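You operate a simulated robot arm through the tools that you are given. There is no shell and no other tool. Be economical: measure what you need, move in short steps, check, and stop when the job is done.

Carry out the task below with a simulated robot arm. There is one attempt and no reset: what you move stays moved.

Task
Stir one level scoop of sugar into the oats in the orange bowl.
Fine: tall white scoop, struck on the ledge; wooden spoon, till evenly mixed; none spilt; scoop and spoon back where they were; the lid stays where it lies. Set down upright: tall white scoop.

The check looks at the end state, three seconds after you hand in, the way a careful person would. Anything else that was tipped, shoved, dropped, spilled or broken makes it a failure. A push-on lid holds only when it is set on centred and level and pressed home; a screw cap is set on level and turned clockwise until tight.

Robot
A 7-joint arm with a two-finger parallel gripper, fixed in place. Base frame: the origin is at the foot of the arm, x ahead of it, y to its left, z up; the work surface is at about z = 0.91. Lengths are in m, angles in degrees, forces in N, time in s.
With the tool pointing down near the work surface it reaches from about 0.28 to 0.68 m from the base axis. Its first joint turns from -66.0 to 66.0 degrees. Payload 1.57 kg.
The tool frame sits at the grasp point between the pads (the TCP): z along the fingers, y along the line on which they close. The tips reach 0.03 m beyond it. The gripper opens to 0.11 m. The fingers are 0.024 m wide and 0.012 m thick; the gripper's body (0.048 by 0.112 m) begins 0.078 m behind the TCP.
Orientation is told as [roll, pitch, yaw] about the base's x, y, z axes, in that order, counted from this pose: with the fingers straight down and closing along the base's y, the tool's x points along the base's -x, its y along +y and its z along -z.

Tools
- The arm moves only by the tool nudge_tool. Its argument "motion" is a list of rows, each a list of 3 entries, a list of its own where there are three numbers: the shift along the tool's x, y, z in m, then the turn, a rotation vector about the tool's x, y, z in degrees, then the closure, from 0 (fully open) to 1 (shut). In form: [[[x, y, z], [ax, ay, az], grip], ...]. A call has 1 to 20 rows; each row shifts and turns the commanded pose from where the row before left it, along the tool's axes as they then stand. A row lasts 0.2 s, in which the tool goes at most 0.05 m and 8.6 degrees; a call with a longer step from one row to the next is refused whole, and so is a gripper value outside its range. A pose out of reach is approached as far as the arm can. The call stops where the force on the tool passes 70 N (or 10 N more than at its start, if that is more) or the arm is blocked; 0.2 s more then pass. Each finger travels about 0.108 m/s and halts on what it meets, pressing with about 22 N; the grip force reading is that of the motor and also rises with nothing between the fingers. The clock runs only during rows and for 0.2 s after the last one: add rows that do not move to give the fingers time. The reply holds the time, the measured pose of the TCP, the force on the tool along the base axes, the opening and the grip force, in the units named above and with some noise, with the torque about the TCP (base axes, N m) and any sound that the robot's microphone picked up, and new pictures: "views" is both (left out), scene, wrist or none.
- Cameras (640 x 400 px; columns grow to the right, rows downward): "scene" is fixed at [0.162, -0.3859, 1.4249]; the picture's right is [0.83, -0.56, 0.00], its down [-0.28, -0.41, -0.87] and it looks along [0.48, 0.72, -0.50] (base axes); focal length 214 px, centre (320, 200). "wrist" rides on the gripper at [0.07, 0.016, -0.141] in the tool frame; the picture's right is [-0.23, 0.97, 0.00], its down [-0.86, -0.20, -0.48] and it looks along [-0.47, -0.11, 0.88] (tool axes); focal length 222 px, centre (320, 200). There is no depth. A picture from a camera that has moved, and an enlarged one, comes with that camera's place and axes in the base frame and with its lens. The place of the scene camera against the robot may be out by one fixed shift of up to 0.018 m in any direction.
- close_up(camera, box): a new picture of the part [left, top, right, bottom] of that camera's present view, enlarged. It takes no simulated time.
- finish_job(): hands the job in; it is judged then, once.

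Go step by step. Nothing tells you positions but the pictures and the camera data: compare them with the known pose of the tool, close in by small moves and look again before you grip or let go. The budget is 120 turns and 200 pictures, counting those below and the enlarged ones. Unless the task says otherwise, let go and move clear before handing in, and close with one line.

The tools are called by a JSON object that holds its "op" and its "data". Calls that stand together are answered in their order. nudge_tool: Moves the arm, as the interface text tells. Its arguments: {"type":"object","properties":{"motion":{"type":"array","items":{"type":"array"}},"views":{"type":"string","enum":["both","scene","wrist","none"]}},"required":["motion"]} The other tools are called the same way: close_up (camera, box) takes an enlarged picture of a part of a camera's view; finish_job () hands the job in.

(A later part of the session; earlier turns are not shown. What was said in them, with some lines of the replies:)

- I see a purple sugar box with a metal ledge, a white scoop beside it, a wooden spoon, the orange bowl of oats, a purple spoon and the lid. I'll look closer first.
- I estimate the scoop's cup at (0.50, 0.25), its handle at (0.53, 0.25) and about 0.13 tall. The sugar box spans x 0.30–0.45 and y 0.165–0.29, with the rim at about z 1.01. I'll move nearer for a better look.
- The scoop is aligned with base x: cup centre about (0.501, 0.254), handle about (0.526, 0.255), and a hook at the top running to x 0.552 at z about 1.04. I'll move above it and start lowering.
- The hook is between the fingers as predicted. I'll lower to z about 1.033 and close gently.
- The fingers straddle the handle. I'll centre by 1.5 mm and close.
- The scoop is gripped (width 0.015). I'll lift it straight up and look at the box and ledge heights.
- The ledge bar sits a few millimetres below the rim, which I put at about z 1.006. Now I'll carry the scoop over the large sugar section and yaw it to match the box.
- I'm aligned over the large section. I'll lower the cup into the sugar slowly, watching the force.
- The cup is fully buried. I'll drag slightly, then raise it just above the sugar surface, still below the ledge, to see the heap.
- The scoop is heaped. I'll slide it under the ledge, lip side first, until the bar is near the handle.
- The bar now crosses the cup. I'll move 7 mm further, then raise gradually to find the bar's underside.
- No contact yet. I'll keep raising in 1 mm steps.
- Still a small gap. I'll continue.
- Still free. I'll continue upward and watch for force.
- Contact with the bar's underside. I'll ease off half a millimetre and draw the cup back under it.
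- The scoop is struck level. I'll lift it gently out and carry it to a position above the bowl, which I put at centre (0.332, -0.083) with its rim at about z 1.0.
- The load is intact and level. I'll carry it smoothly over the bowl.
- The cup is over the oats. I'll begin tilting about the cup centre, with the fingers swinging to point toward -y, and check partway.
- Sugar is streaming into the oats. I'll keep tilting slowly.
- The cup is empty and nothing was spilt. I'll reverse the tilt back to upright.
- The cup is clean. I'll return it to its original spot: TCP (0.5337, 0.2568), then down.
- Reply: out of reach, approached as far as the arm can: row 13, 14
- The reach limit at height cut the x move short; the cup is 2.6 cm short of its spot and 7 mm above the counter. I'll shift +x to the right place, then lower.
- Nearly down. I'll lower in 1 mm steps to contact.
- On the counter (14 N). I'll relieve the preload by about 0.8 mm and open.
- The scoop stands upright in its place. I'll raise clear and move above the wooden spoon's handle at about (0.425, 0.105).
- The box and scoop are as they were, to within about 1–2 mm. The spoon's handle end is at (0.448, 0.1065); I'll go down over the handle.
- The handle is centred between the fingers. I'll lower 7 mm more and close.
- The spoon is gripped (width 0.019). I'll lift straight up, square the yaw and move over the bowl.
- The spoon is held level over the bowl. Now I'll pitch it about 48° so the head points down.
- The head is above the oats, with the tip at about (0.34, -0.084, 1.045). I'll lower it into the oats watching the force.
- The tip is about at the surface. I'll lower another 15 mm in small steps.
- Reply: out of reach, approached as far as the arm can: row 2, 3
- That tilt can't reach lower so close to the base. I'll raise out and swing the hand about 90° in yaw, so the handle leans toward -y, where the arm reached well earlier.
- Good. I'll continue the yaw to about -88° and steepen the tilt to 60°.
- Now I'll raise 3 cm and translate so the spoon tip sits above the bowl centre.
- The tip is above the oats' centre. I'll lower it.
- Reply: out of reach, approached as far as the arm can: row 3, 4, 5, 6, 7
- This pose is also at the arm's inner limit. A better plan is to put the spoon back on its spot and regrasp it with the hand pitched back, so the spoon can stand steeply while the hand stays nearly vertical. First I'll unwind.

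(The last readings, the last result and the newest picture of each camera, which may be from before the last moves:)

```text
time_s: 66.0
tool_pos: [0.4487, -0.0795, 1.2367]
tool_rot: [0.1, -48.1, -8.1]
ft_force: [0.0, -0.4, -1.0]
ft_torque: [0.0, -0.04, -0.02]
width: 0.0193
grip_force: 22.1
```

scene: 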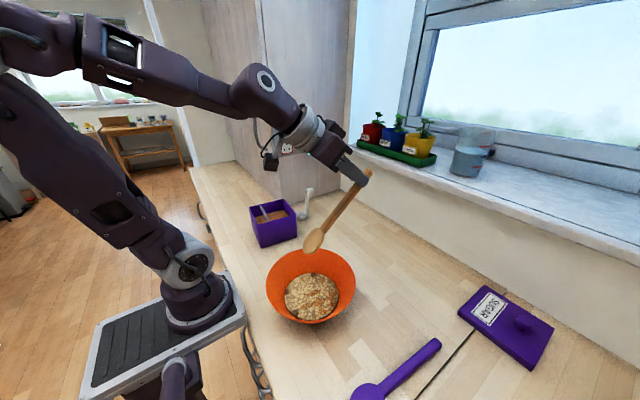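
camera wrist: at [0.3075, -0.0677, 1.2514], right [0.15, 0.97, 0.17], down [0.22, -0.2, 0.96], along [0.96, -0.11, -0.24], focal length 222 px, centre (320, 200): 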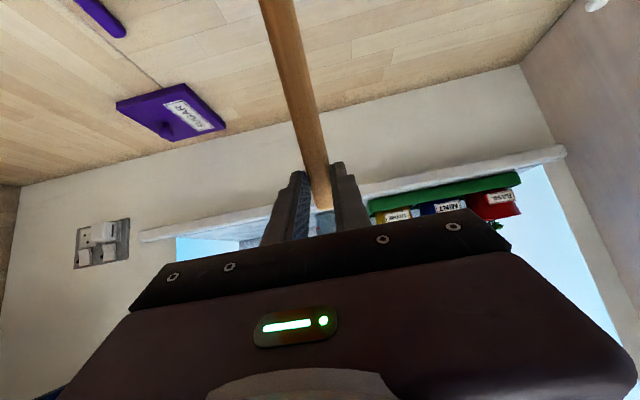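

{"op": "nudge_tool", "data": {"motion": [[[0, 0, 0], [-5.944, 0, -5.352], 1], [[0, 0, 0], [0, 8, 0], 1], [[0, 0, 0], [0, 8, 0], 1], [[0, 0, 0], [0, 8, 0], 1], [[0, 0, 0], [0, 8, 0], 1], [[0, 0, 0], [0, 8, 0], 1], [[0, 0, 0], [0, 8, 0], 1], [[0.005, 0.035, 0], [0, 0, 0], 1], [[0.005, 0.035, 0], [0, 0, 0], 1], [[0.005, 0.035, 0], [0, 0, 0], 1], [[0.005, 0.035, 0], [0, 0, 0], 1], [[0.003, 0.035, 0], [0, 0, 0], 1], [[0, 0.01, 0], [0, 0, 0], 1], [[0, 0, 0], [0, 0, -3.5], 1], [[0, 0, 0.04], [0, 0, 0], 1], [[0, 0, 0.04], [0, 0, 0], 1], [[0, 0, 0.04], [0, 0, 0], 1], [[0, 0, 0], [0, 0, 0], 1]], "views": "both"}}

```text
time_s: 69.8
tool_pos: [0.4273, 0.1064, 1.1167]
tool_rot: [0.0, -0.1, 3.5]
ft_force: [0.7, -0.5, -0.6]
ft_torque: [-0.02, -0.05, 0.02]
width: 0.0191
grip_force: 22.0
camera wrist: at [0.356, 0.1171, 1.2565], right [0.17, 0.99, 0.0], down [0.87, -0.15, 0.48], along [0.47, -0.08, -0.88], focal length 222 px, centre (320, 200)
```

scene: 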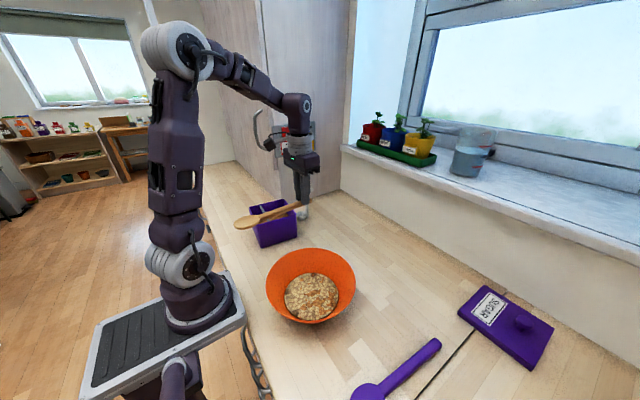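
wrist: 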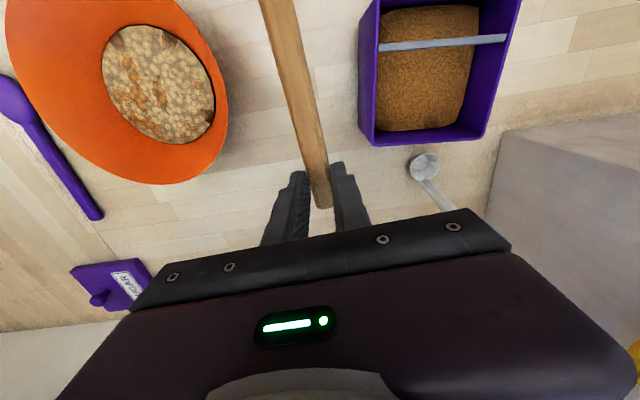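

I'm over its spot. I'll lower to the surface, then let go.

{"op": "nudge_tool", "data": {"motion": [[[0.0015, -0.0008, 0.035], [0, 0, 0], 1], [[0, 0, 0.04], [0, 0, 0], 1], [[0, 0, 0.04], [0, 0, 0], 1], [[0, 0, 0.03], [0, 0, 0], 1], [[0, 0, 0.014], [0, 0, 0], 1], [[0, 0, 0.004], [0, 0, 0], 1], [[0, 0, 0.002], [0, 0, 0], 1], [[0, 0, 0], [0, 0, 0], 1]], "views": "none"}}

{"op": "close_up", "data": {"camera": "scene", "box": [240, 190, 370, 290]}}

```text
time_s: 71.6
tool_pos: [0.4257, 0.1052, 0.9518]
tool_rot: [0.0, 0.0, 3.6]
ft_force: [-0.2, -1.0, 0.4]
ft_torque: [0.02, -0.05, 0.0]
width: 0.0192
grip_force: 22.0
```

```text
4.00 times, centred on (305, 240) of scene
camera zoom: at [0.162, -0.3859, 1.4249], right [0.83, -0.56, 0.0], down [-0.28, -0.41, -0.87], along [0.48, 0.72, -0.5], focal length 858 px, centre (380, 40)
```

zoom: 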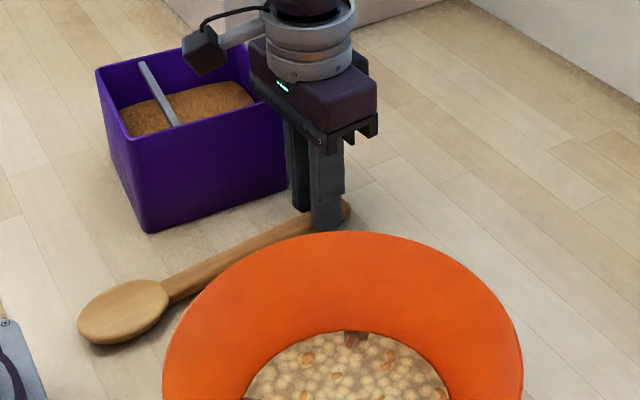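

It matches the original picture. I'll lower the last couple of millimetres, then release.

{"op": "nudge_tool", "data": {"motion": [[[0, 0, 0.0015], [0, 0, 0], 1], [[0, 0, 0.0015], [0, 0, 0], 1], [[0, 0, 0], [0, 0, 0], 1]], "views": "none"}}

```text
time_s: 72.4
tool_pos: [0.4248, 0.1045, 0.9481]
tool_rot: [0.0, -0.1, 3.5]
ft_force: [-1.7, 0.4, 18.4]
ft_torque: [-0.04, 0.07, -0.02]
width: 0.0193
grip_force: 22.1
```

Contact made. I'll relieve the load, open, raise slightly and pitch the hand back 30°, with the fingers slanting toward the base.

{"op": "nudge_tool", "data": {"motion": [[[0, 0, -0.001], [0, 0, 0], 1], [[0, 0, 0], [0, 0, 0], 0.85], [[0, 0, 0], [0, 0, 0], 0.7], [[0, 0, 0], [0, 0, 0], 0.6], [[0, 0, 0], [0, 0, 0], 0.55], [[0, 0, -0.03], [0, 0, 0], 0.55], [[0, 0, -0.03], [0, 0, 0], 0.55], [[-0.0137, 0, 0], [0, 7.5, 0], 0.55], [[0, 0, 0], [0, 7.5, 0], 0.55], [[0, 0, 0], [0, 7.5, 0], 0.55], [[0, 0, 0], [0, 7.5, 0], 0.55], [[0, 0, 0], [0, 0, 0], 0.55]], "views": "both"}}

{"op": "close_up", "data": {"camera": "scene", "box": [240, 190, 370, 290]}}

```text
time_s: 75.0
tool_pos: [0.4401, 0.1044, 1.0119]
tool_rot: [0.0, 30.1, 3.4]
ft_force: [-0.3, -0.1, 0.1]
ft_torque: [0.03, -0.02, 0.02]
width: 0.0493
grip_force: 0.1
camera wrist: at [0.4477, 0.1216, 1.1664], right [0.14, 0.98, -0.11], down [0.99, -0.14, -0.01], along [-0.03, -0.11, -0.99], focal length 222 px, centre (320, 200)
```

scene: 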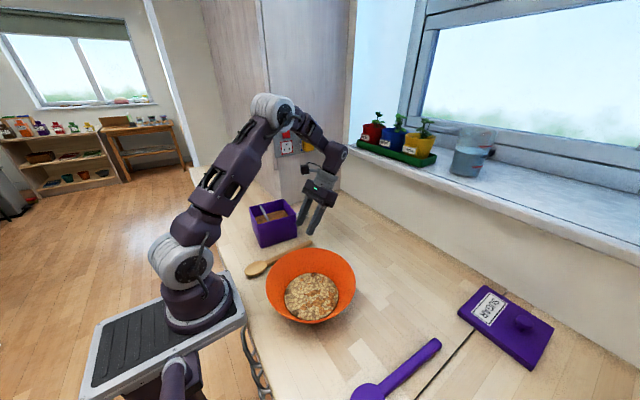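
wrist: 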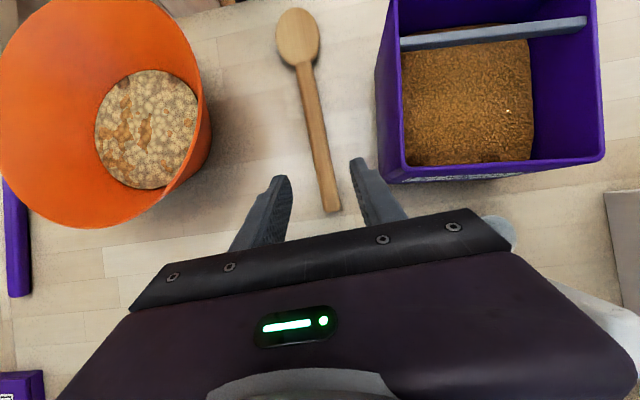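

```text
4.00 times, centred on (305, 240) of scene
camera zoom: at [0.162, -0.3859, 1.4249], right [0.83, -0.56, 0.0], down [-0.28, -0.41, -0.87], along [0.48, 0.72, -0.5], focal length 858 px, centre (380, 40)
```

zoom: 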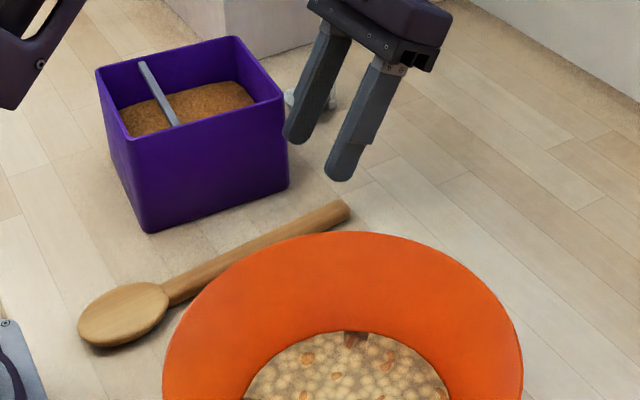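

The hand pitch works. I'll descend vertically to about z 0.946, astride the handle.

{"op": "nudge_tool", "data": {"motion": [[[-0.0125, 0.0008, 0.02165], [0, 0, 0], 0.55], [[-0.0125, 0, 0.02165], [0, 0, 0], 0.55], [[-0.0045, 0, 0.0078], [0, 0, 0], 0.55], [[-0.0025, 0, 0.0043], [0, 0, 0], 0.55], [[0, 0, 0], [0, 0, 0], 0.55]], "views": "wrist"}}

{"op": "close_up", "data": {"camera": "scene", "box": [240, 190, 370, 290]}}

```text
time_s: 76.2
tool_pos: [0.4379, 0.1062, 0.9443]
tool_rot: [0.1, 29.9, 3.4]
ft_force: [0.5, 1.1, -1.2]
ft_torque: [0.0, 0.02, 0.01]
width: 0.0495
grip_force: 0.1
camera wrist: at [0.4467, 0.1223, 1.1025], right [0.14, 0.98, -0.11], down [0.99, -0.14, -0.01], along [-0.03, -0.11, -0.99], focal length 222 px, centre (320, 200)
```

wrist: 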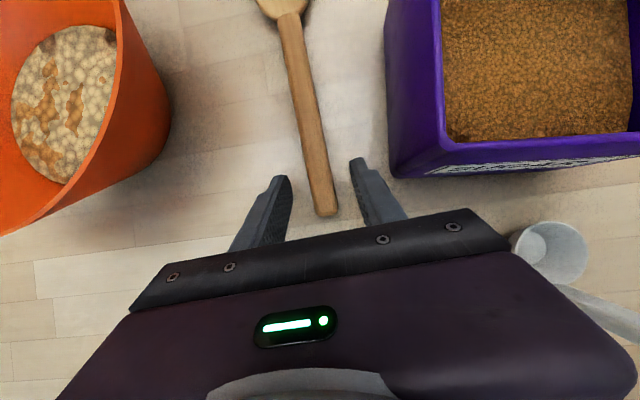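

```text
4.00 times, centred on (305, 240) of scene
camera zoom: at [0.162, -0.3859, 1.4249], right [0.83, -0.56, 0.0], down [-0.28, -0.41, -0.87], along [0.48, 0.72, -0.5], focal length 858 px, centre (380, 40)
```

zoom: 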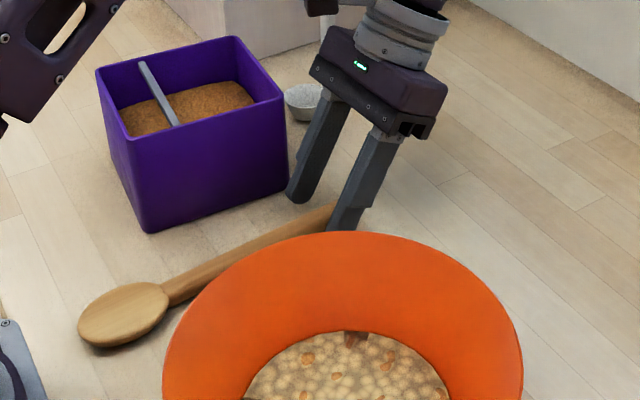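

No contact with anything else. Closing on the handle.

{"op": "nudge_tool", "data": {"motion": [[[0, -0.001, 0], [0, 0, 0], 0.65], [[0, 0, 0], [0, 0, 0], 0.75], [[0, 0, 0], [0, 0, 0], 0.88], [[0, 0, 0], [0, 0, 0], 1], [[0, 0, 0], [0, 0, 0], 1], [[0, 0, 0], [0, 0, 0], 1], [[0.0075, 0, -0.013], [0, 0, 0], 1], [[0.015, 0, -0.026], [0, 0, 0], 1], [[0, 0, 0], [0, 0, 0], 1]], "views": "wrist"}}

{"op": "close_up", "data": {"camera": "scene", "box": [240, 170, 370, 290]}}

```text
time_s: 78.2
tool_pos: [0.4402, 0.1041, 0.9914]
tool_rot: [0.0, 30.0, 3.6]
ft_force: [0.3, 0.4, -0.4]
ft_torque: [0.06, -0.1, 0.0]
width: 0.0191
grip_force: 22.4
camera wrist: at [0.4481, 0.1207, 1.1475], right [0.14, 0.98, -0.11], down [0.99, -0.14, -0.01], along [-0.03, -0.11, -0.99], focal length 222 px, centre (320, 200)
```

wrist: 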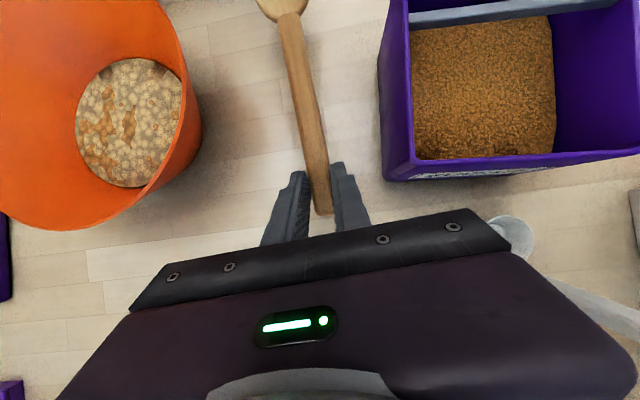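

```text
3.33 times, centred on (305, 230) of scene
camera zoom: at [0.162, -0.3859, 1.4249], right [0.83, -0.56, 0.0], down [-0.28, -0.41, -0.87], along [0.48, 0.72, -0.5], focal length 715 px, centre (370, 100)
```

zoom: 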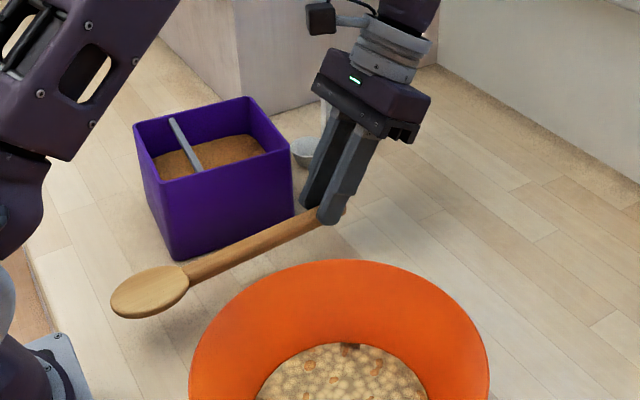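

The spoon is held securely at a 30° angle to the hand. I'll lift, return the hand to vertical (spoon 30° down) and go over the bowl.

{"op": "nudge_tool", "data": {"motion": [[[0.02, 0, -0.0346], [0, 0, 0], 1], [[0.02, 0, -0.0346], [0, 0, 0], 1], [[0.02, 0, -0.0346], [0, 0, 0], 1], [[0.02, 0, -0.0346], [0, 0, 0], 1], [[0.02, 0, -0.0346], [0, 0, 0], 1], [[0, 0, 0], [0, -7.5, 0], 1], [[0, 0, 0], [0, -7.5, 0], 1], [[0, 0, 0], [0, -7.5, 0], 1], [[0, 0, 0], [0, -7.5, 0], 1], [[0, 0, 0], [0, 0, 3.5], 1], [[0.004, -0.035, -0.01], [0, 0, 0], 1], [[0.004, -0.035, -0.01], [0, 0, 0], 1], [[0.004, -0.035, -0.01], [0, 0, 0], 1], [[0.004, -0.035, -0.01], [0, 0, 0], 1], [[0.004, -0.035, -0.01], [0, 0, 0], 1], [[0, -0.012, 0], [0, 0, 0], 1], [[0, 0, 0], [0, 0, 0], 1]], "views": "scene"}}

```text
time_s: 81.8
tool_pos: [0.4174, -0.0828, 1.2296]
tool_rot: [0.0, 0.0, -0.1]
ft_force: [0.2, 0.0, -0.5]
ft_torque: [0.01, -0.09, 0.01]
width: 0.0188
grip_force: 22.3
out of reach, approached as far as the arm can: row 5
```

scene: 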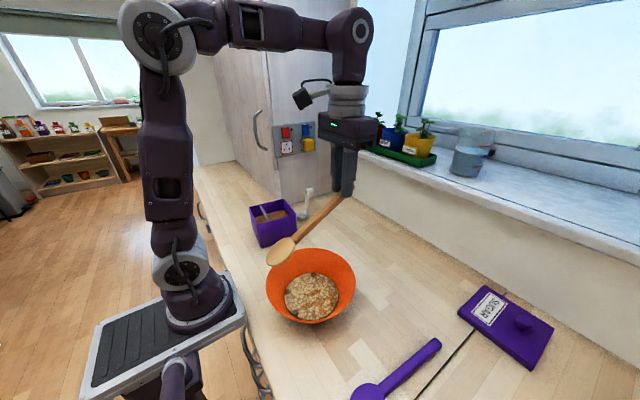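

Now I'll pitch the hand forward 30°, bringing the spoon to 60° down.

{"op": "nudge_tool", "data": {"motion": [[[0, 0, -0.012], [0, 0, 0], 1], [[0, 0, 0], [0, -7.5, 0], 1], [[0, 0, 0], [0, -7.5, 0], 1], [[0, 0, 0], [0, -7.5, 0], 1], [[0, 0, 0], [0, -7.5, 0], 1], [[0, 0, 0], [0, 0, 0], 1]], "views": "none"}}

{"op": "close_up", "data": {"camera": "scene", "box": [255, 170, 405, 330]}}

```text
time_s: 83.2
tool_pos: [0.4193, -0.0819, 1.2418]
tool_rot: [0.0, -30.1, 0.0]
ft_force: [-0.3, -0.3, 0.3]
ft_torque: [-0.01, -0.06, 0.03]
width: 0.0189
grip_force: 21.9
```

```text
2.50 times, centred on (330, 250) of scene
camera zoom: at [0.162, -0.3859, 1.4249], right [0.83, -0.56, 0.0], down [-0.28, -0.41, -0.87], along [0.48, 0.72, -0.5], focal length 536 px, centre (295, 75)
```

zoom: 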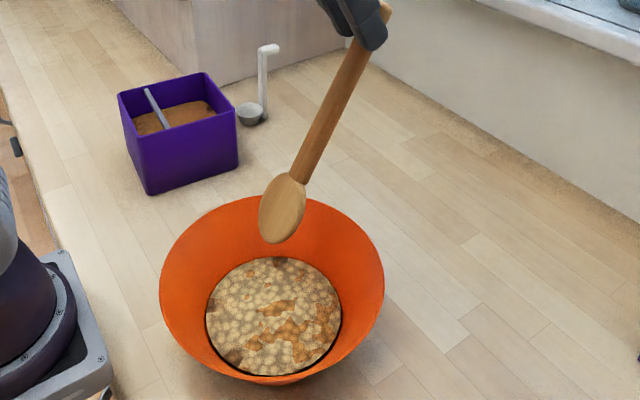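

Steep, with plenty of clearance. I'll lower into the oats.

{"op": "nudge_tool", "data": {"motion": [[[0.015, 0, 0.026], [0, 0, 0], 1], [[0.015, 0, 0.026], [0, 0, 0], 1], [[0.015, 0, 0.026], [0, 0, 0], 1], [[0.003, 0, 0.0052], [0, 0, 0], 1], [[0.003, 0, 0.0052], [0, 0, 0], 1], [[0.003, 0, 0.0052], [0, 0, 0], 1], [[0, 0, 0], [0, 0, 0], 1]], "views": "none"}}

{"op": "close_up", "data": {"camera": "scene", "box": [255, 190, 405, 330]}}

```text
time_s: 84.8
tool_pos: [0.4179, -0.0822, 1.1333]
tool_rot: [0.0, -30.0, 0.0]
ft_force: [-0.1, -0.1, -0.1]
ft_torque: [0.01, 0.01, -0.01]
width: 0.0189
grip_force: 22.0
```

```text
2.86 times, centred on (330, 260) of scene
camera zoom: at [0.162, -0.3859, 1.4249], right [0.83, -0.56, 0.0], down [-0.28, -0.41, -0.87], along [0.48, 0.72, -0.5], focal length 613 px, centre (291, 29)
```

zoom: 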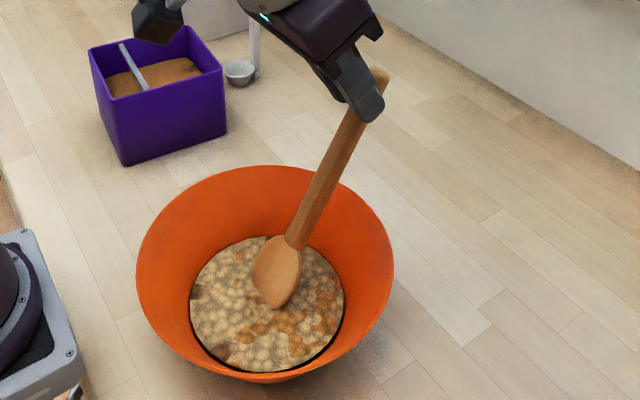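

Reachable now. I'll go a few millimetres deeper, feeling for the bottom.

{"op": "nudge_tool", "data": {"motion": [[[0.002, 0, 0.0035], [0, 0, 0], 1], [[0.002, 0, 0.0035], [0, 0, 0], 1], [[0, 0, 0], [0, 0, 0], 1]], "views": "none"}}

{"op": "close_up", "data": {"camera": "scene", "box": [275, 240, 355, 320]}}

```text
time_s: 85.6
tool_pos: [0.418, -0.082, 1.1268]
tool_rot: [0.0, -29.9, 0.1]
ft_force: [0.1, -0.3, -0.6]
ft_torque: [0.02, -0.02, 0.01]
width: 0.0189
grip_force: 22.0
```

```text
5.00 times, centred on (315, 280) of scene
camera zoom: at [0.162, -0.3859, 1.4249], right [0.83, -0.56, 0.0], down [-0.28, -0.41, -0.87], along [0.48, 0.72, -0.5], focal length 1072 px, centre (345, -200)
```

zoom: 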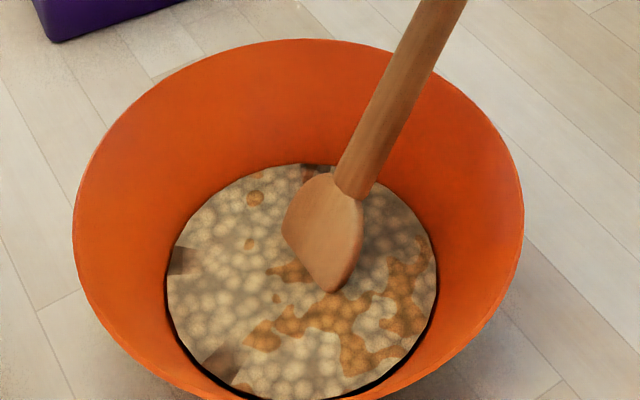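

The head is immersed in the oats. I'll stir one trial circle of radius 25 mm.

{"op": "nudge_tool", "data": {"motion": [[[-0.0147, 0, 0.0085], [0, 0, 0], 1], [[0.0029, 0.0125, -0.0017], [0, 0, 0], 1], [[0.0079, 0.0092, -0.0046], [0, 0, 0], 1], [[0.0108, 0.0033, -0.00625], [0, 0, 0], 1], [[0.0108, -0.0033, -0.00625], [0, 0, 0], 1], [[0.0079, -0.0092, -0.0046], [0, 0, 0], 1], [[0.0029, -0.0125, -0.0017], [0, 0, 0], 1], [[-0.0029, -0.0125, 0.0017], [0, 0, 0], 1], [[-0.0079, -0.0092, 0.0046], [0, 0, 0], 1], [[-0.0108, -0.0033, 0.00625], [0, 0, 0], 1], [[-0.0108, 0.0033, 0.00625], [0, 0, 0], 1], [[-0.0079, 0.0092, 0.0046], [0, 0, 0], 1], [[-0.0029, 0.0125, 0.0017], [0, 0, 0], 1]], "views": "none"}}

{"op": "close_up", "data": {"camera": "scene", "box": [265, 230, 365, 330]}}

```text
time_s: 88.4
tool_pos: [0.4363, -0.0816, 1.1267]
tool_rot: [-0.1, -30.0, -0.2]
ft_force: [0.2, 0.6, -0.4]
ft_torque: [0.01, -0.04, 0.02]
width: 0.0186
grip_force: 21.6
```

```text
4.00 times, centred on (315, 280) of scene
camera zoom: at [0.162, -0.3859, 1.4249], right [0.83, -0.56, 0.0], down [-0.28, -0.41, -0.87], along [0.48, 0.72, -0.5], focal length 858 px, centre (340, -120)
```

zoom: 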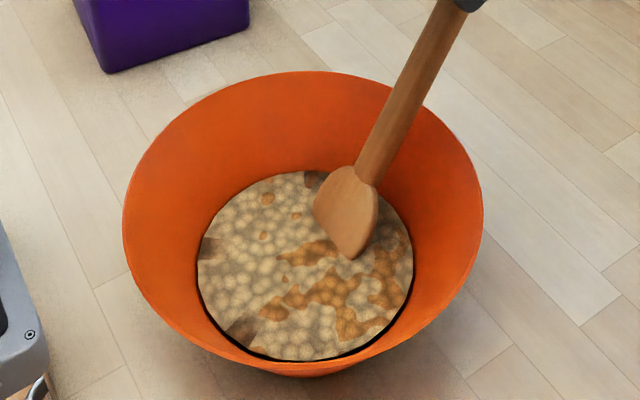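

No drift, but the sugar pattern hasn't changed, so I may need to be deeper. I'll probe lower.

{"op": "nudge_tool", "data": {"motion": [[[0.0147, 0, -0.0085], [0, 0, 0], 1], [[0.001, 0, 0.00173], [0, 0, 0], 1], [[0.001, 0, 0.00173], [0, 0, 0], 1], [[0.001, 0, 0.00173], [0, 0, 0], 1], [[0, 0, 0], [0, 0, 0], 1]], "views": "none"}}

{"op": "close_up", "data": {"camera": "scene", "box": [285, 250, 345, 310]}}

```text
time_s: 89.6
tool_pos: [0.4199, -0.0818, 1.1215]
tool_rot: [0.0, -30.1, 0.0]
ft_force: [4.1, 0.0, 12.0]
ft_torque: [0.03, -0.01, -0.01]
width: 0.0192
grip_force: 21.7
```

```text
6.67 times, centred on (315, 280) of scene
camera zoom: at [0.162, -0.3858, 1.4249], right [0.83, -0.56, 0.0], down [-0.28, -0.41, -0.87], along [0.48, 0.72, -0.5], focal length 1430 px, centre (353, -333)
```

zoom: 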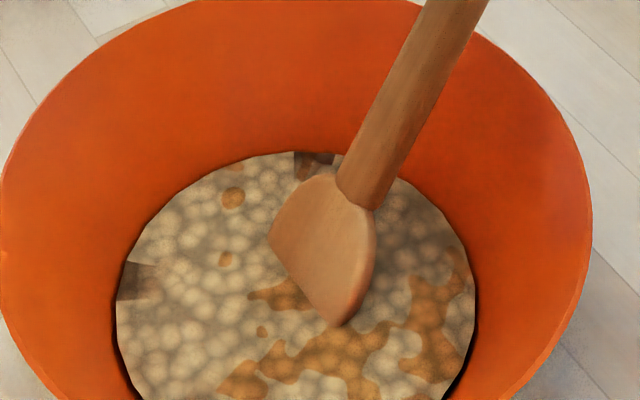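

I've touched the bowl's floor, so the depth is right. I'll lift 2 mm off it and stir wider circles.

{"op": "nudge_tool", "data": {"motion": [[[-0.001, 0, -0.0018], [0, 0, 0], 1], [[-0.0191, 0, 0.011], [0, 0, 0], 1], [[0.0035, 0.015, -0.002], [0, 0, 0], 1], [[0.0095, 0.011, -0.0055], [0, 0, 0], 1], [[0.013, 0.004, -0.0075], [0, 0, 0], 1], [[0.013, -0.004, -0.0075], [0, 0, 0], 1], [[0.0095, -0.011, -0.0055], [0, 0, 0], 1], [[0.0035, -0.015, -0.002], [0, 0, 0], 1], [[-0.0035, -0.015, 0.002], [0, 0, 0], 1], [[-0.0095, -0.011, 0.0055], [0, 0, 0], 1], [[-0.013, -0.004, 0.0075], [0, 0, 0], 1], [[-0.013, 0.004, 0.0075], [0, 0, 0], 1], [[-0.0095, 0.011, 0.0055], [0, 0, 0], 1], [[-0.0035, 0.015, 0.002], [0, 0, 0], 1], [[0.0035, 0.015, -0.002], [0, 0, 0], 1], [[0.0095, 0.011, -0.0055], [0, 0, 0], 1], [[0.013, 0.004, -0.0075], [0, 0, 0], 1], [[0.013, -0.004, -0.0075], [0, 0, 0], 1], [[0.0095, -0.011, -0.0055], [0, 0, 0], 1], [[0.0035, -0.015, -0.002], [0, 0, 0], 1]], "views": "none"}}

{"op": "close_up", "data": {"camera": "scene", "box": [265, 230, 365, 330]}}

```text
time_s: 93.8
tool_pos: [0.3801, -0.0813, 1.1216]
tool_rot: [0.1, -30.0, 0.0]
ft_force: [1.0, 0.3, -1.3]
ft_torque: [0.02, 0.0, 0.0]
width: 0.0187
grip_force: 22.1
```

```text
4.00 times, centred on (315, 280) of scene
camera zoom: at [0.162, -0.3859, 1.4249], right [0.83, -0.56, 0.0], down [-0.28, -0.41, -0.87], along [0.48, 0.72, -0.5], focal length 858 px, centre (340, -120)
```

zoom: 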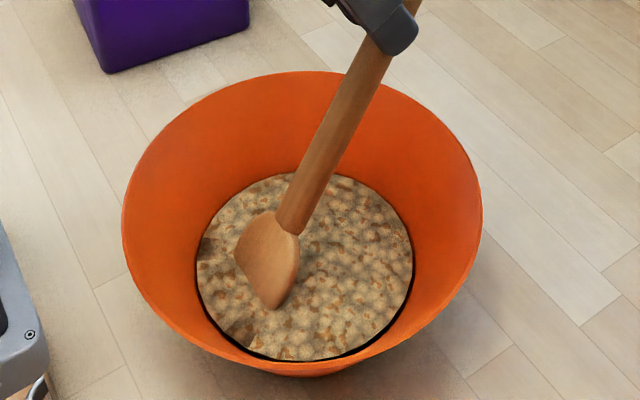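

The sugar is dispersing well. I'll continue stirring.

{"op": "nudge_tool", "data": {"motion": [[[-0.0035, -0.015, 0.002], [0, 0, 0], 1], [[-0.0095, -0.011, 0.0055], [0, 0, 0], 1], [[-0.013, -0.004, 0.0075], [0, 0, 0], 1], [[-0.013, 0.004, 0.0075], [0, 0, 0], 1], [[-0.0095, 0.011, 0.0055], [0, 0, 0], 1], [[-0.0035, 0.015, 0.002], [0, 0, 0], 1], [[0.0035, 0.015, -0.002], [0, 0, 0], 1], [[0.0095, 0.011, -0.0055], [0, 0, 0], 1], [[0.013, 0.004, -0.0075], [0, 0, 0], 1], [[0.013, -0.004, -0.0075], [0, 0, 0], 1], [[0.0095, -0.011, -0.0055], [0, 0, 0], 1], [[0.0035, -0.015, -0.002], [0, 0, 0], 1], [[-0.0035, -0.015, 0.002], [0, 0, 0], 1], [[-0.0095, -0.011, 0.0055], [0, 0, 0], 1], [[-0.013, -0.004, 0.0075], [0, 0, 0], 1], [[-0.013, 0.004, 0.0075], [0, 0, 0], 1], [[-0.0095, 0.011, 0.0055], [0, 0, 0], 1], [[-0.0035, 0.015, 0.002], [0, 0, 0], 1]], "views": "none"}}

{"op": "close_up", "data": {"camera": "scene", "box": [265, 230, 365, 330]}}

```text
time_s: 97.6
tool_pos: [0.4415, -0.0834, 1.1227]
tool_rot: [-0.1, -30.0, 0.0]
ft_force: [-0.2, 0.5, -1.3]
ft_torque: [-0.02, -0.02, -0.03]
width: 0.0189
grip_force: 22.1
```

```text
4.00 times, centred on (315, 280) of scene
camera zoom: at [0.162, -0.3859, 1.4249], right [0.83, -0.56, 0.0], down [-0.28, -0.41, -0.87], along [0.48, 0.72, -0.5], focal length 858 px, centre (340, -120)
```

zoom: 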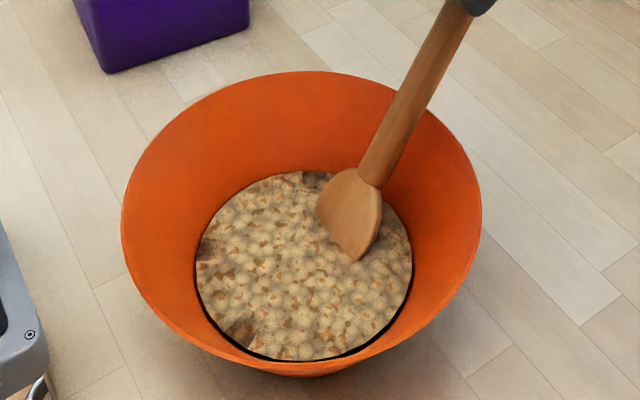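

Nearly even. One more round and a half to see whether it still changes.

{"op": "nudge_tool", "data": {"motion": [[[0.0035, 0.015, -0.002], [0, 0, 0], 1], [[0.0095, 0.011, -0.0055], [0, 0, 0], 1], [[0.013, 0.004, -0.0075], [0, 0, 0], 1], [[0.013, -0.004, -0.0075], [0, 0, 0], 1], [[0.0095, -0.011, -0.0055], [0, 0, 0], 1], [[0.0035, -0.015, -0.002], [0, 0, 0], 1], [[-0.0035, -0.015, 0.002], [0, 0, 0], 1], [[-0.0095, -0.011, 0.0055], [0, 0, 0], 1], [[-0.013, -0.004, 0.0075], [0, 0, 0], 1], [[-0.013, 0.004, 0.0075], [0, 0, 0], 1], [[-0.0095, 0.011, 0.0055], [0, 0, 0], 1], [[-0.0035, 0.015, 0.002], [0, 0, 0], 1], [[0.0035, 0.015, -0.002], [0, 0, 0], 1], [[0.0095, 0.011, -0.0055], [0, 0, 0], 1], [[0.013, 0.004, -0.0075], [0, 0, 0], 1], [[0.013, -0.004, -0.0075], [0, 0, 0], 1], [[0.0095, -0.011, -0.0055], [0, 0, 0], 1], [[0.0035, -0.015, -0.002], [0, 0, 0], 1]], "views": "none"}}

{"op": "close_up", "data": {"camera": "scene", "box": [265, 230, 365, 330]}}

```text
time_s: 101.4
tool_pos: [0.3808, -0.0813, 1.124]
tool_rot: [0.0, -30.1, 0.0]
ft_force: [0.0, -0.6, -0.9]
ft_torque: [0.01, -0.02, 0.0]
width: 0.0188
grip_force: 21.8
```

```text
4.00 times, centred on (315, 280) of scene
camera zoom: at [0.162, -0.3858, 1.4249], right [0.83, -0.56, 0.0], down [-0.28, -0.41, -0.87], along [0.48, 0.72, -0.5], focal length 858 px, centre (340, -120)
```

zoom: 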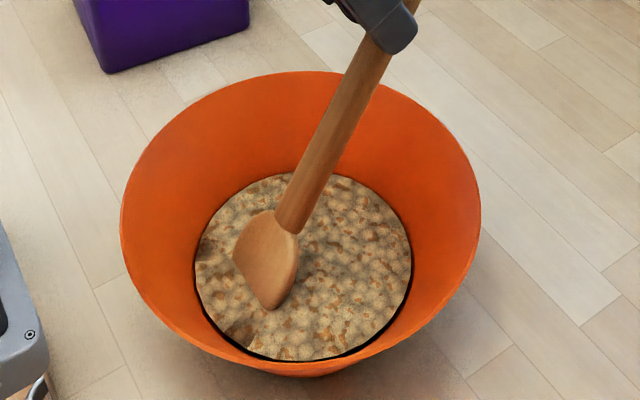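

Looks even. To be sure, I'll do one more set of smaller circles.

{"op": "nudge_tool", "data": {"motion": [[[-0.0069, 0, 0.004], [0, 0, 0], 1], [[-0.0026, -0.011, 0.0015], [0, 0, 0], 1], [[-0.007, -0.0081, 0.004], [0, 0, 0], 1], [[-0.0095, -0.0029, 0.0055], [0, 0, 0], 1], [[-0.0095, 0.0029, 0.0055], [0, 0, 0], 1], [[-0.007, 0.0081, 0.004], [0, 0, 0], 1], [[-0.0026, 0.011, 0.0015], [0, 0, 0], 1], [[0.0026, 0.011, -0.0015], [0, 0, 0], 1], [[0.007, 0.0081, -0.004], [0, 0, 0], 1], [[0.0095, 0.0029, -0.0055], [0, 0, 0], 1], [[0.0095, -0.0029, -0.0055], [0, 0, 0], 1], [[0.007, -0.0081, -0.004], [0, 0, 0], 1], [[0.0026, -0.011, -0.0015], [0, 0, 0], 1], [[-0.0026, -0.011, 0.0015], [0, 0, 0], 1], [[-0.007, -0.0081, 0.004], [0, 0, 0], 1], [[-0.0095, -0.0029, 0.0055], [0, 0, 0], 1], [[-0.0095, 0.0029, 0.0055], [0, 0, 0], 1], [[-0.007, 0.0081, 0.004], [0, 0, 0], 1], [[-0.0026, 0.011, 0.0015], [0, 0, 0], 1]], "views": "none"}}

{"op": "close_up", "data": {"camera": "scene", "box": [265, 230, 365, 330]}}

```text
time_s: 105.4
tool_pos: [0.4331, -0.0819, 1.1239]
tool_rot: [0.0, -30.0, 0.0]
ft_force: [0.0, -1.1, -0.1]
ft_torque: [-0.02, -0.04, 0.02]
width: 0.019
grip_force: 21.9
```

```text
4.00 times, centred on (315, 280) of scene
camera zoom: at [0.162, -0.3859, 1.4249], right [0.83, -0.56, 0.0], down [-0.28, -0.41, -0.87], along [0.48, 0.72, -0.5], focal length 858 px, centre (340, -120)
```

zoom: 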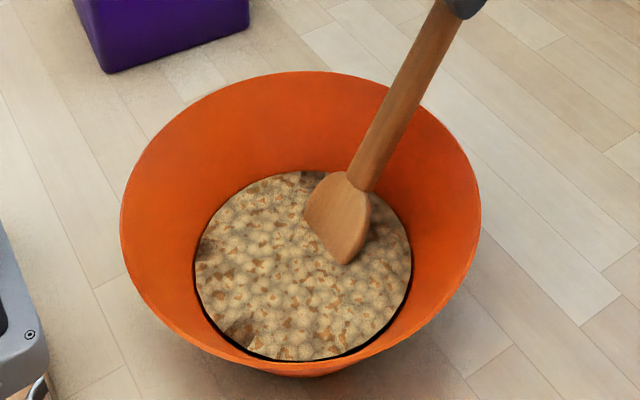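

Evenly mixed. I'll lift the spoon slowly over the bowl's centre and check that nothing clings to it.

{"op": "nudge_tool", "data": {"motion": [[[0.0104, 0, -0.006], [0, 0, 0], 1], [[-0.005, 0, -0.0087], [0, 0, 0], 1], [[-0.005, 0, -0.0087], [0, 0, 0], 1], [[-0.005, 0, -0.0087], [0, 0, 0], 1], [[-0.01, 0, -0.0173], [0, 0, 0], 1], [[-0.01, 0, -0.0173], [0, 0, 0], 1], [[-0.01, 0, -0.0173], [0, 0, 0], 1], [[-0.01, 0, -0.0173], [0, 0, 0], 1], [[-0.005, 0, -0.0087], [0, 0, 0], 1], [[0, 0, 0], [0, 0, 0], 1], [[0, 0, 0], [0, 0, 0], 1]], "views": "scene"}}

{"op": "close_up", "data": {"camera": "scene", "box": [255, 190, 385, 330]}}

```text
time_s: 107.8
tool_pos: [0.4203, -0.0825, 1.243]
tool_rot: [0.1, -29.9, 0.0]
ft_force: [0.1, -1.0, 0.2]
ft_torque: [0.03, 0.0, 0.02]
width: 0.0189
grip_force: 22.8
```

scene: 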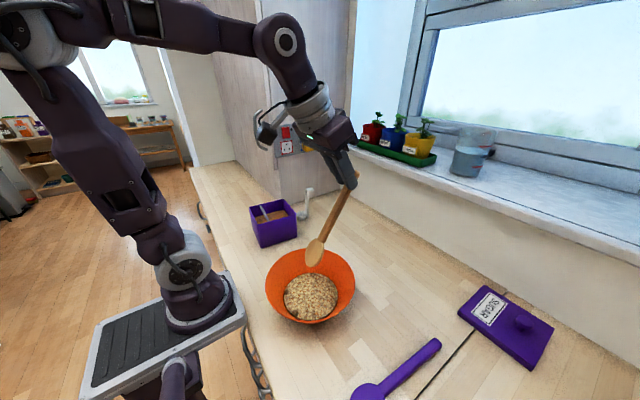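

```text
2.86 times, centred on (320, 260) of scene
camera zoom: at [0.162, -0.3859, 1.4249], right [0.83, -0.56, 0.0], down [-0.28, -0.41, -0.87], along [0.48, 0.72, -0.5], focal length 613 px, centre (320, 29)
```

zoom: 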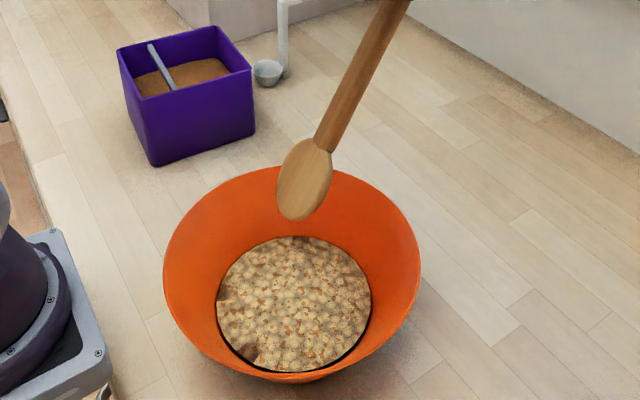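

The spoon is clean and the mix even. Now I'll return the spoon, reversing the moves.

{"op": "nudge_tool", "data": {"motion": [[[0, 0, 0], [0, 7.5, 0], 1], [[0, 0, 0], [0, 7.5, 0], 1], [[0, 0, 0], [0, 7.5, 0], 1], [[0, 0, 0], [0, 7.5, 0], 1], [[-0.003, 0.0312, 0], [0, 0, 0], 1], [[-0.003, 0.0312, 0], [0, 0, 0], 1], [[-0.003, 0.0312, 0], [0, 0, 0], 1], [[-0.003, 0.0312, 0], [0, 0, 0], 1], [[-0.003, 0.0312, 0], [0, 0, 0], 1], [[-0.003, 0.0312, 0], [0, 0, 0], 1], [[0, 0, 0], [0, 0, -3.5], 1], [[0, 0, 0.033], [0, 0, 0], 1], [[0, 0, 0.033], [0, 0, 0], 1], [[0, 0, 0.033], [0, 0, 0], 1], [[0, 0, 0], [0, 7.5, 0], 1], [[0, 0, 0], [0, 7.5, 0], 1], [[0, 0, 0], [0, 7.5, 0], 1], [[0, 0, 0], [0, 7.5, 0], 1], [[0, 0, 0], [0, 0, 0], 1]], "views": "scene"}}

{"op": "close_up", "data": {"camera": "scene", "box": [210, 170, 370, 290]}}

```text
time_s: 111.8
tool_pos: [0.4377, 0.1046, 1.1443]
tool_rot: [0.0, 30.1, 3.5]
ft_force: [0.4, 0.1, -0.6]
ft_torque: [0.02, -0.02, -0.03]
width: 0.0191
grip_force: 22.4
```

scene: 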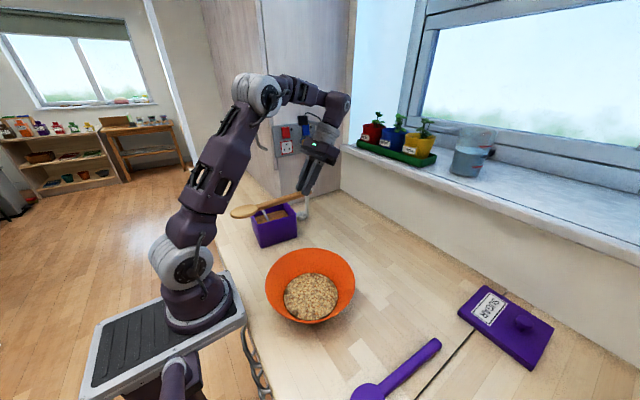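

```text
3.33 times, centred on (290, 230) of scene
camera zoom: at [0.162, -0.3859, 1.4249], right [0.83, -0.56, 0.0], down [-0.28, -0.41, -0.87], along [0.48, 0.72, -0.5], focal length 715 px, centre (420, 100)
```

zoom: 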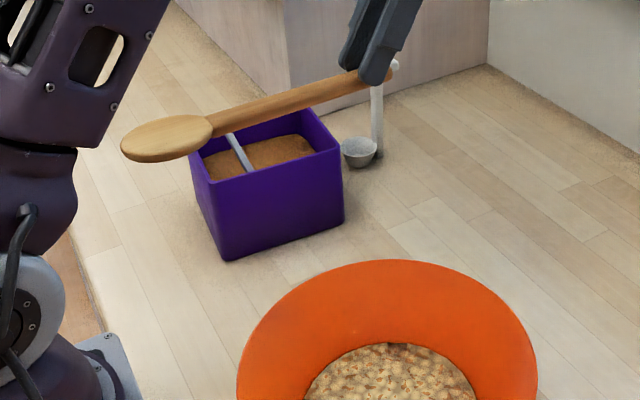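

The spoon is level over its place. Descending.

{"op": "nudge_tool", "data": {"motion": [[[-0.0195, 0.0003, 0.0351], [0, 0, 0], 1], [[-0.02, 0, 0.0346], [0, 0, 0], 1], [[-0.02, 0, 0.0346], [0, 0, 0], 1], [[-0.02, 0, 0.0346], [0, 0, 0], 1], [[-0.0125, 0, 0.0217], [0, 0, 0], 1], [[0, 0, 0], [0, 0, 0], 1]], "views": "wrist"}}

{"op": "close_up", "data": {"camera": "scene", "box": [240, 190, 370, 290]}}

```text
time_s: 113.2
tool_pos: [0.4385, 0.1071, 0.9575]
tool_rot: [-0.1, 30.1, 3.4]
ft_force: [0.7, 0.2, -0.6]
ft_torque: [0.02, -0.07, 0.03]
width: 0.0188
grip_force: 22.0
camera wrist: at [0.447, 0.124, 1.1151], right [0.14, 0.98, -0.11], down [0.99, -0.14, -0.01], along [-0.03, -0.11, -0.99], focal length 222 px, centre (320, 200)
```

wrist: 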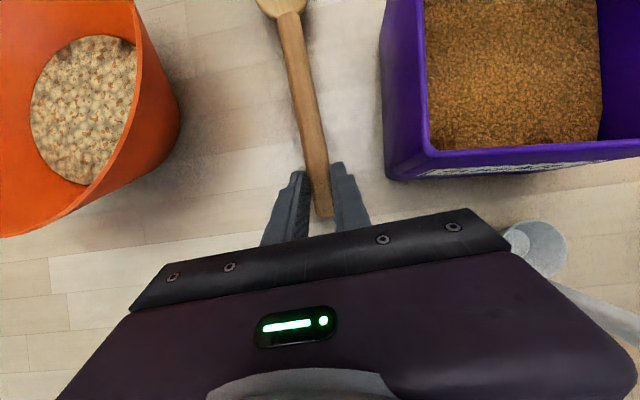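

```text
4.00 times, centred on (305, 240) of scene
camera zoom: at [0.162, -0.3859, 1.4249], right [0.83, -0.56, 0.0], down [-0.28, -0.41, -0.87], along [0.48, 0.72, -0.5], focal length 858 px, centre (380, 40)
```

zoom: 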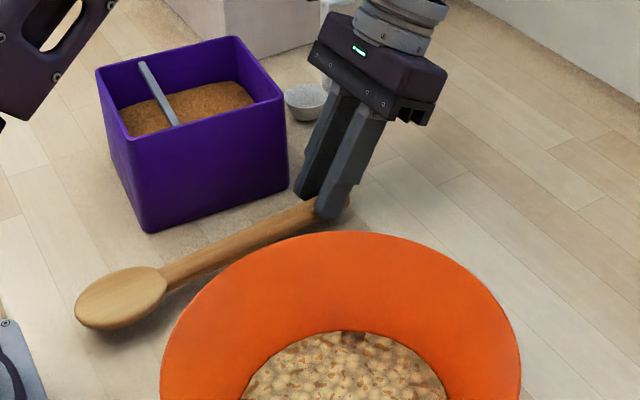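

The head is in line with where it was. I'll lower gently until contact.

{"op": "nudge_tool", "data": {"motion": [[[-0.0025, -0.0007, 0.0043], [0, 0, 0], 1], [[-0.0015, 0, 0.0026], [0, 0, 0], 1], [[-0.0008, 0, 0.0013], [0, 0, 0], 1], [[0, 0, 0], [0, 0, 0], 1]], "views": "none"}}

```text
time_s: 114.2
tool_pos: [0.4385, 0.106, 0.9487]
tool_rot: [0.0, 30.0, 3.5]
ft_force: [-0.2, -0.6, -0.1]
ft_torque: [-0.02, -0.07, 0.02]
width: 0.0188
grip_force: 21.8
```

{"op": "nudge_tool", "data": {"motion": [[[-0.0008, 0, 0.0013], [0, 0, 0], 1], [[-0.0008, 0, 0.0013], [0, 0, 0], 1], [[0, 0, 0], [0, 0, 0], 1]], "views": "none"}}

{"op": "close_up", "data": {"camera": "scene", "box": [240, 190, 370, 290]}}

```text
time_s: 115.0
tool_pos: [0.4367, 0.1053, 0.9461]
tool_rot: [0.0, 30.0, 3.5]
ft_force: [1.7, 2.3, 13.6]
ft_torque: [0.08, -0.35, 0.04]
width: 0.0188
grip_force: 22.1
```

```text
4.00 times, centred on (305, 240) of scene
camera zoom: at [0.1618, -0.3858, 1.4249], right [0.83, -0.56, 0.0], down [-0.28, -0.41, -0.87], along [0.48, 0.72, -0.5], focal length 858 px, centre (380, 40)
```

zoom: 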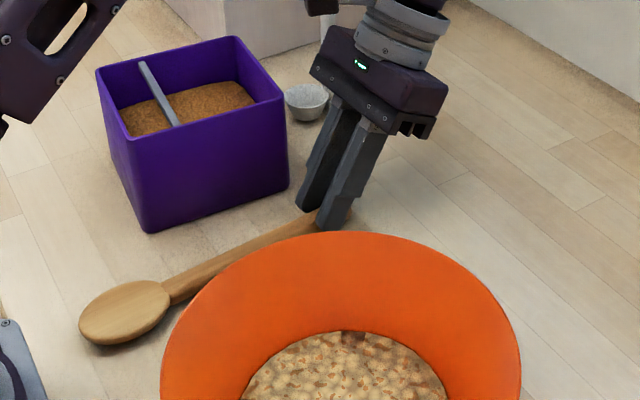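

Down (13.6 N) and matching the original picture. I'll relieve the load, open, and rise straight up along the finger axis.

{"op": "nudge_tool", "data": {"motion": [[[0.0003, 0, -0.0006], [0, 0, 0], 1], [[0, 0, 0], [0, 0, 0], 0.85], [[0, 0, 0], [0, 0, 0], 0.7], [[0, 0, 0], [0, 0, 0], 0.6], [[0, 0, 0], [0, 0, 0], 0.6], [[0, 0, -0.02], [0, 0, 0], 0.6], [[0.01, 0, -0.03], [0, 0, 0], 0.6], [[0.015, 0, -0.035], [0, 0, 0], 0.6], [[0.02, 0, -0.035], [0, 0, 0], 0.6], [[0, 0, 0], [0, -7.5, 0], 0.6], [[0, 0, 0], [0, -7.5, 0], 0.6], [[0, 0, 0], [0, -7.5, 0], 0.6], [[0, 0, 0], [0, -7.5, 0], 0.6], [[0, 0, -0.04], [0, 0, 0], 0.6], [[0, 0, -0.04], [0, 0, 0], 0.6], [[0, 0, 0], [0, 0, 0], 0.6]], "views": "both"}}

{"op": "close_up", "data": {"camera": "scene", "box": [230, 170, 370, 260]}}

{"op": "close_up", "data": {"camera": "scene", "box": [230, 220, 390, 340]}}

```text
time_s: 118.4
tool_pos: [0.4594, 0.1059, 1.1542]
tool_rot: [0.0, 0.0, 3.5]
ft_force: [-0.1, 0.0, -0.1]
ft_torque: [0.02, 0.01, 0.01]
width: 0.0441
grip_force: 0.1
camera wrist: at [0.3879, 0.1185, 1.294], right [0.17, 0.99, 0.0], down [0.87, -0.15, 0.48], along [0.47, -0.08, -0.88], focal length 222 px, centre (320, 200)
```

scene: 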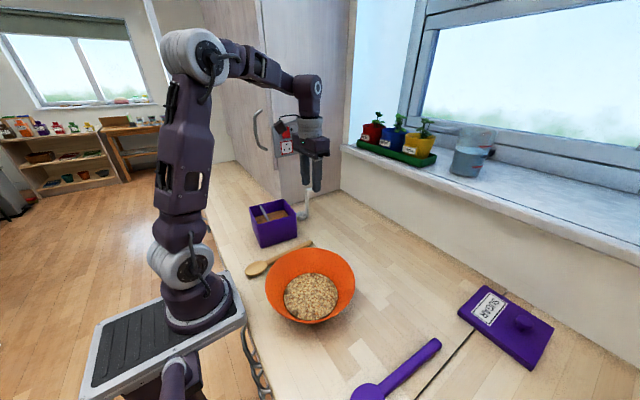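
wrist: 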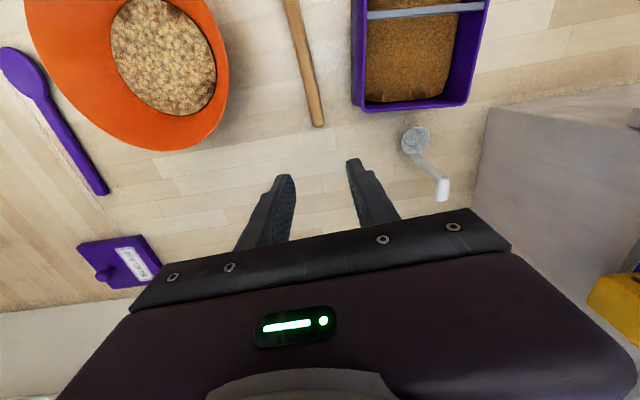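

```text
4.44 times, centred on (300, 215) of scene
camera zoom: at [0.162, -0.3859, 1.4249], right [0.83, -0.56, 0.0], down [-0.28, -0.41, -0.87], along [0.48, 0.72, -0.5], focal length 953 px, centre (409, 133)
```

zoom: 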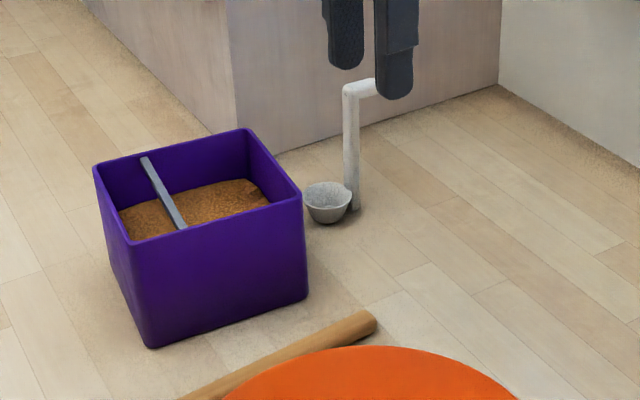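

```text
3.33 times, centred on (310, 280) of scene
camera zoom: at [0.162, -0.3859, 1.4249], right [0.83, -0.56, 0.0], down [-0.28, -0.41, -0.87], along [0.48, 0.72, -0.5], focal length 715 px, centre (353, -67)
```

zoom: 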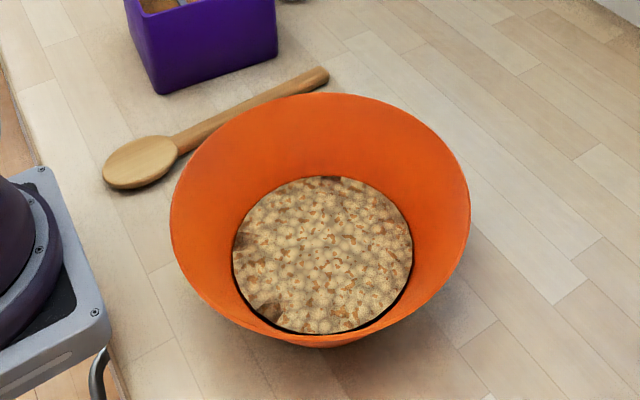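

The sugar is mixed evenly into the oats, the scoop and spoon are back in their places, and nothing is spilt. The arm is clear, so I'm handing in.

{"op": "finish_job", "data": {}}

```text
The job is handed in.
```

One scoop of sugar, struck level on the ledge, is stirred evenly into the oats; the white scoop stands upright and the wooden spoon lies where they were, the lid was not touched, and the bowl and sugar box shifted by no more than about 2 mm.
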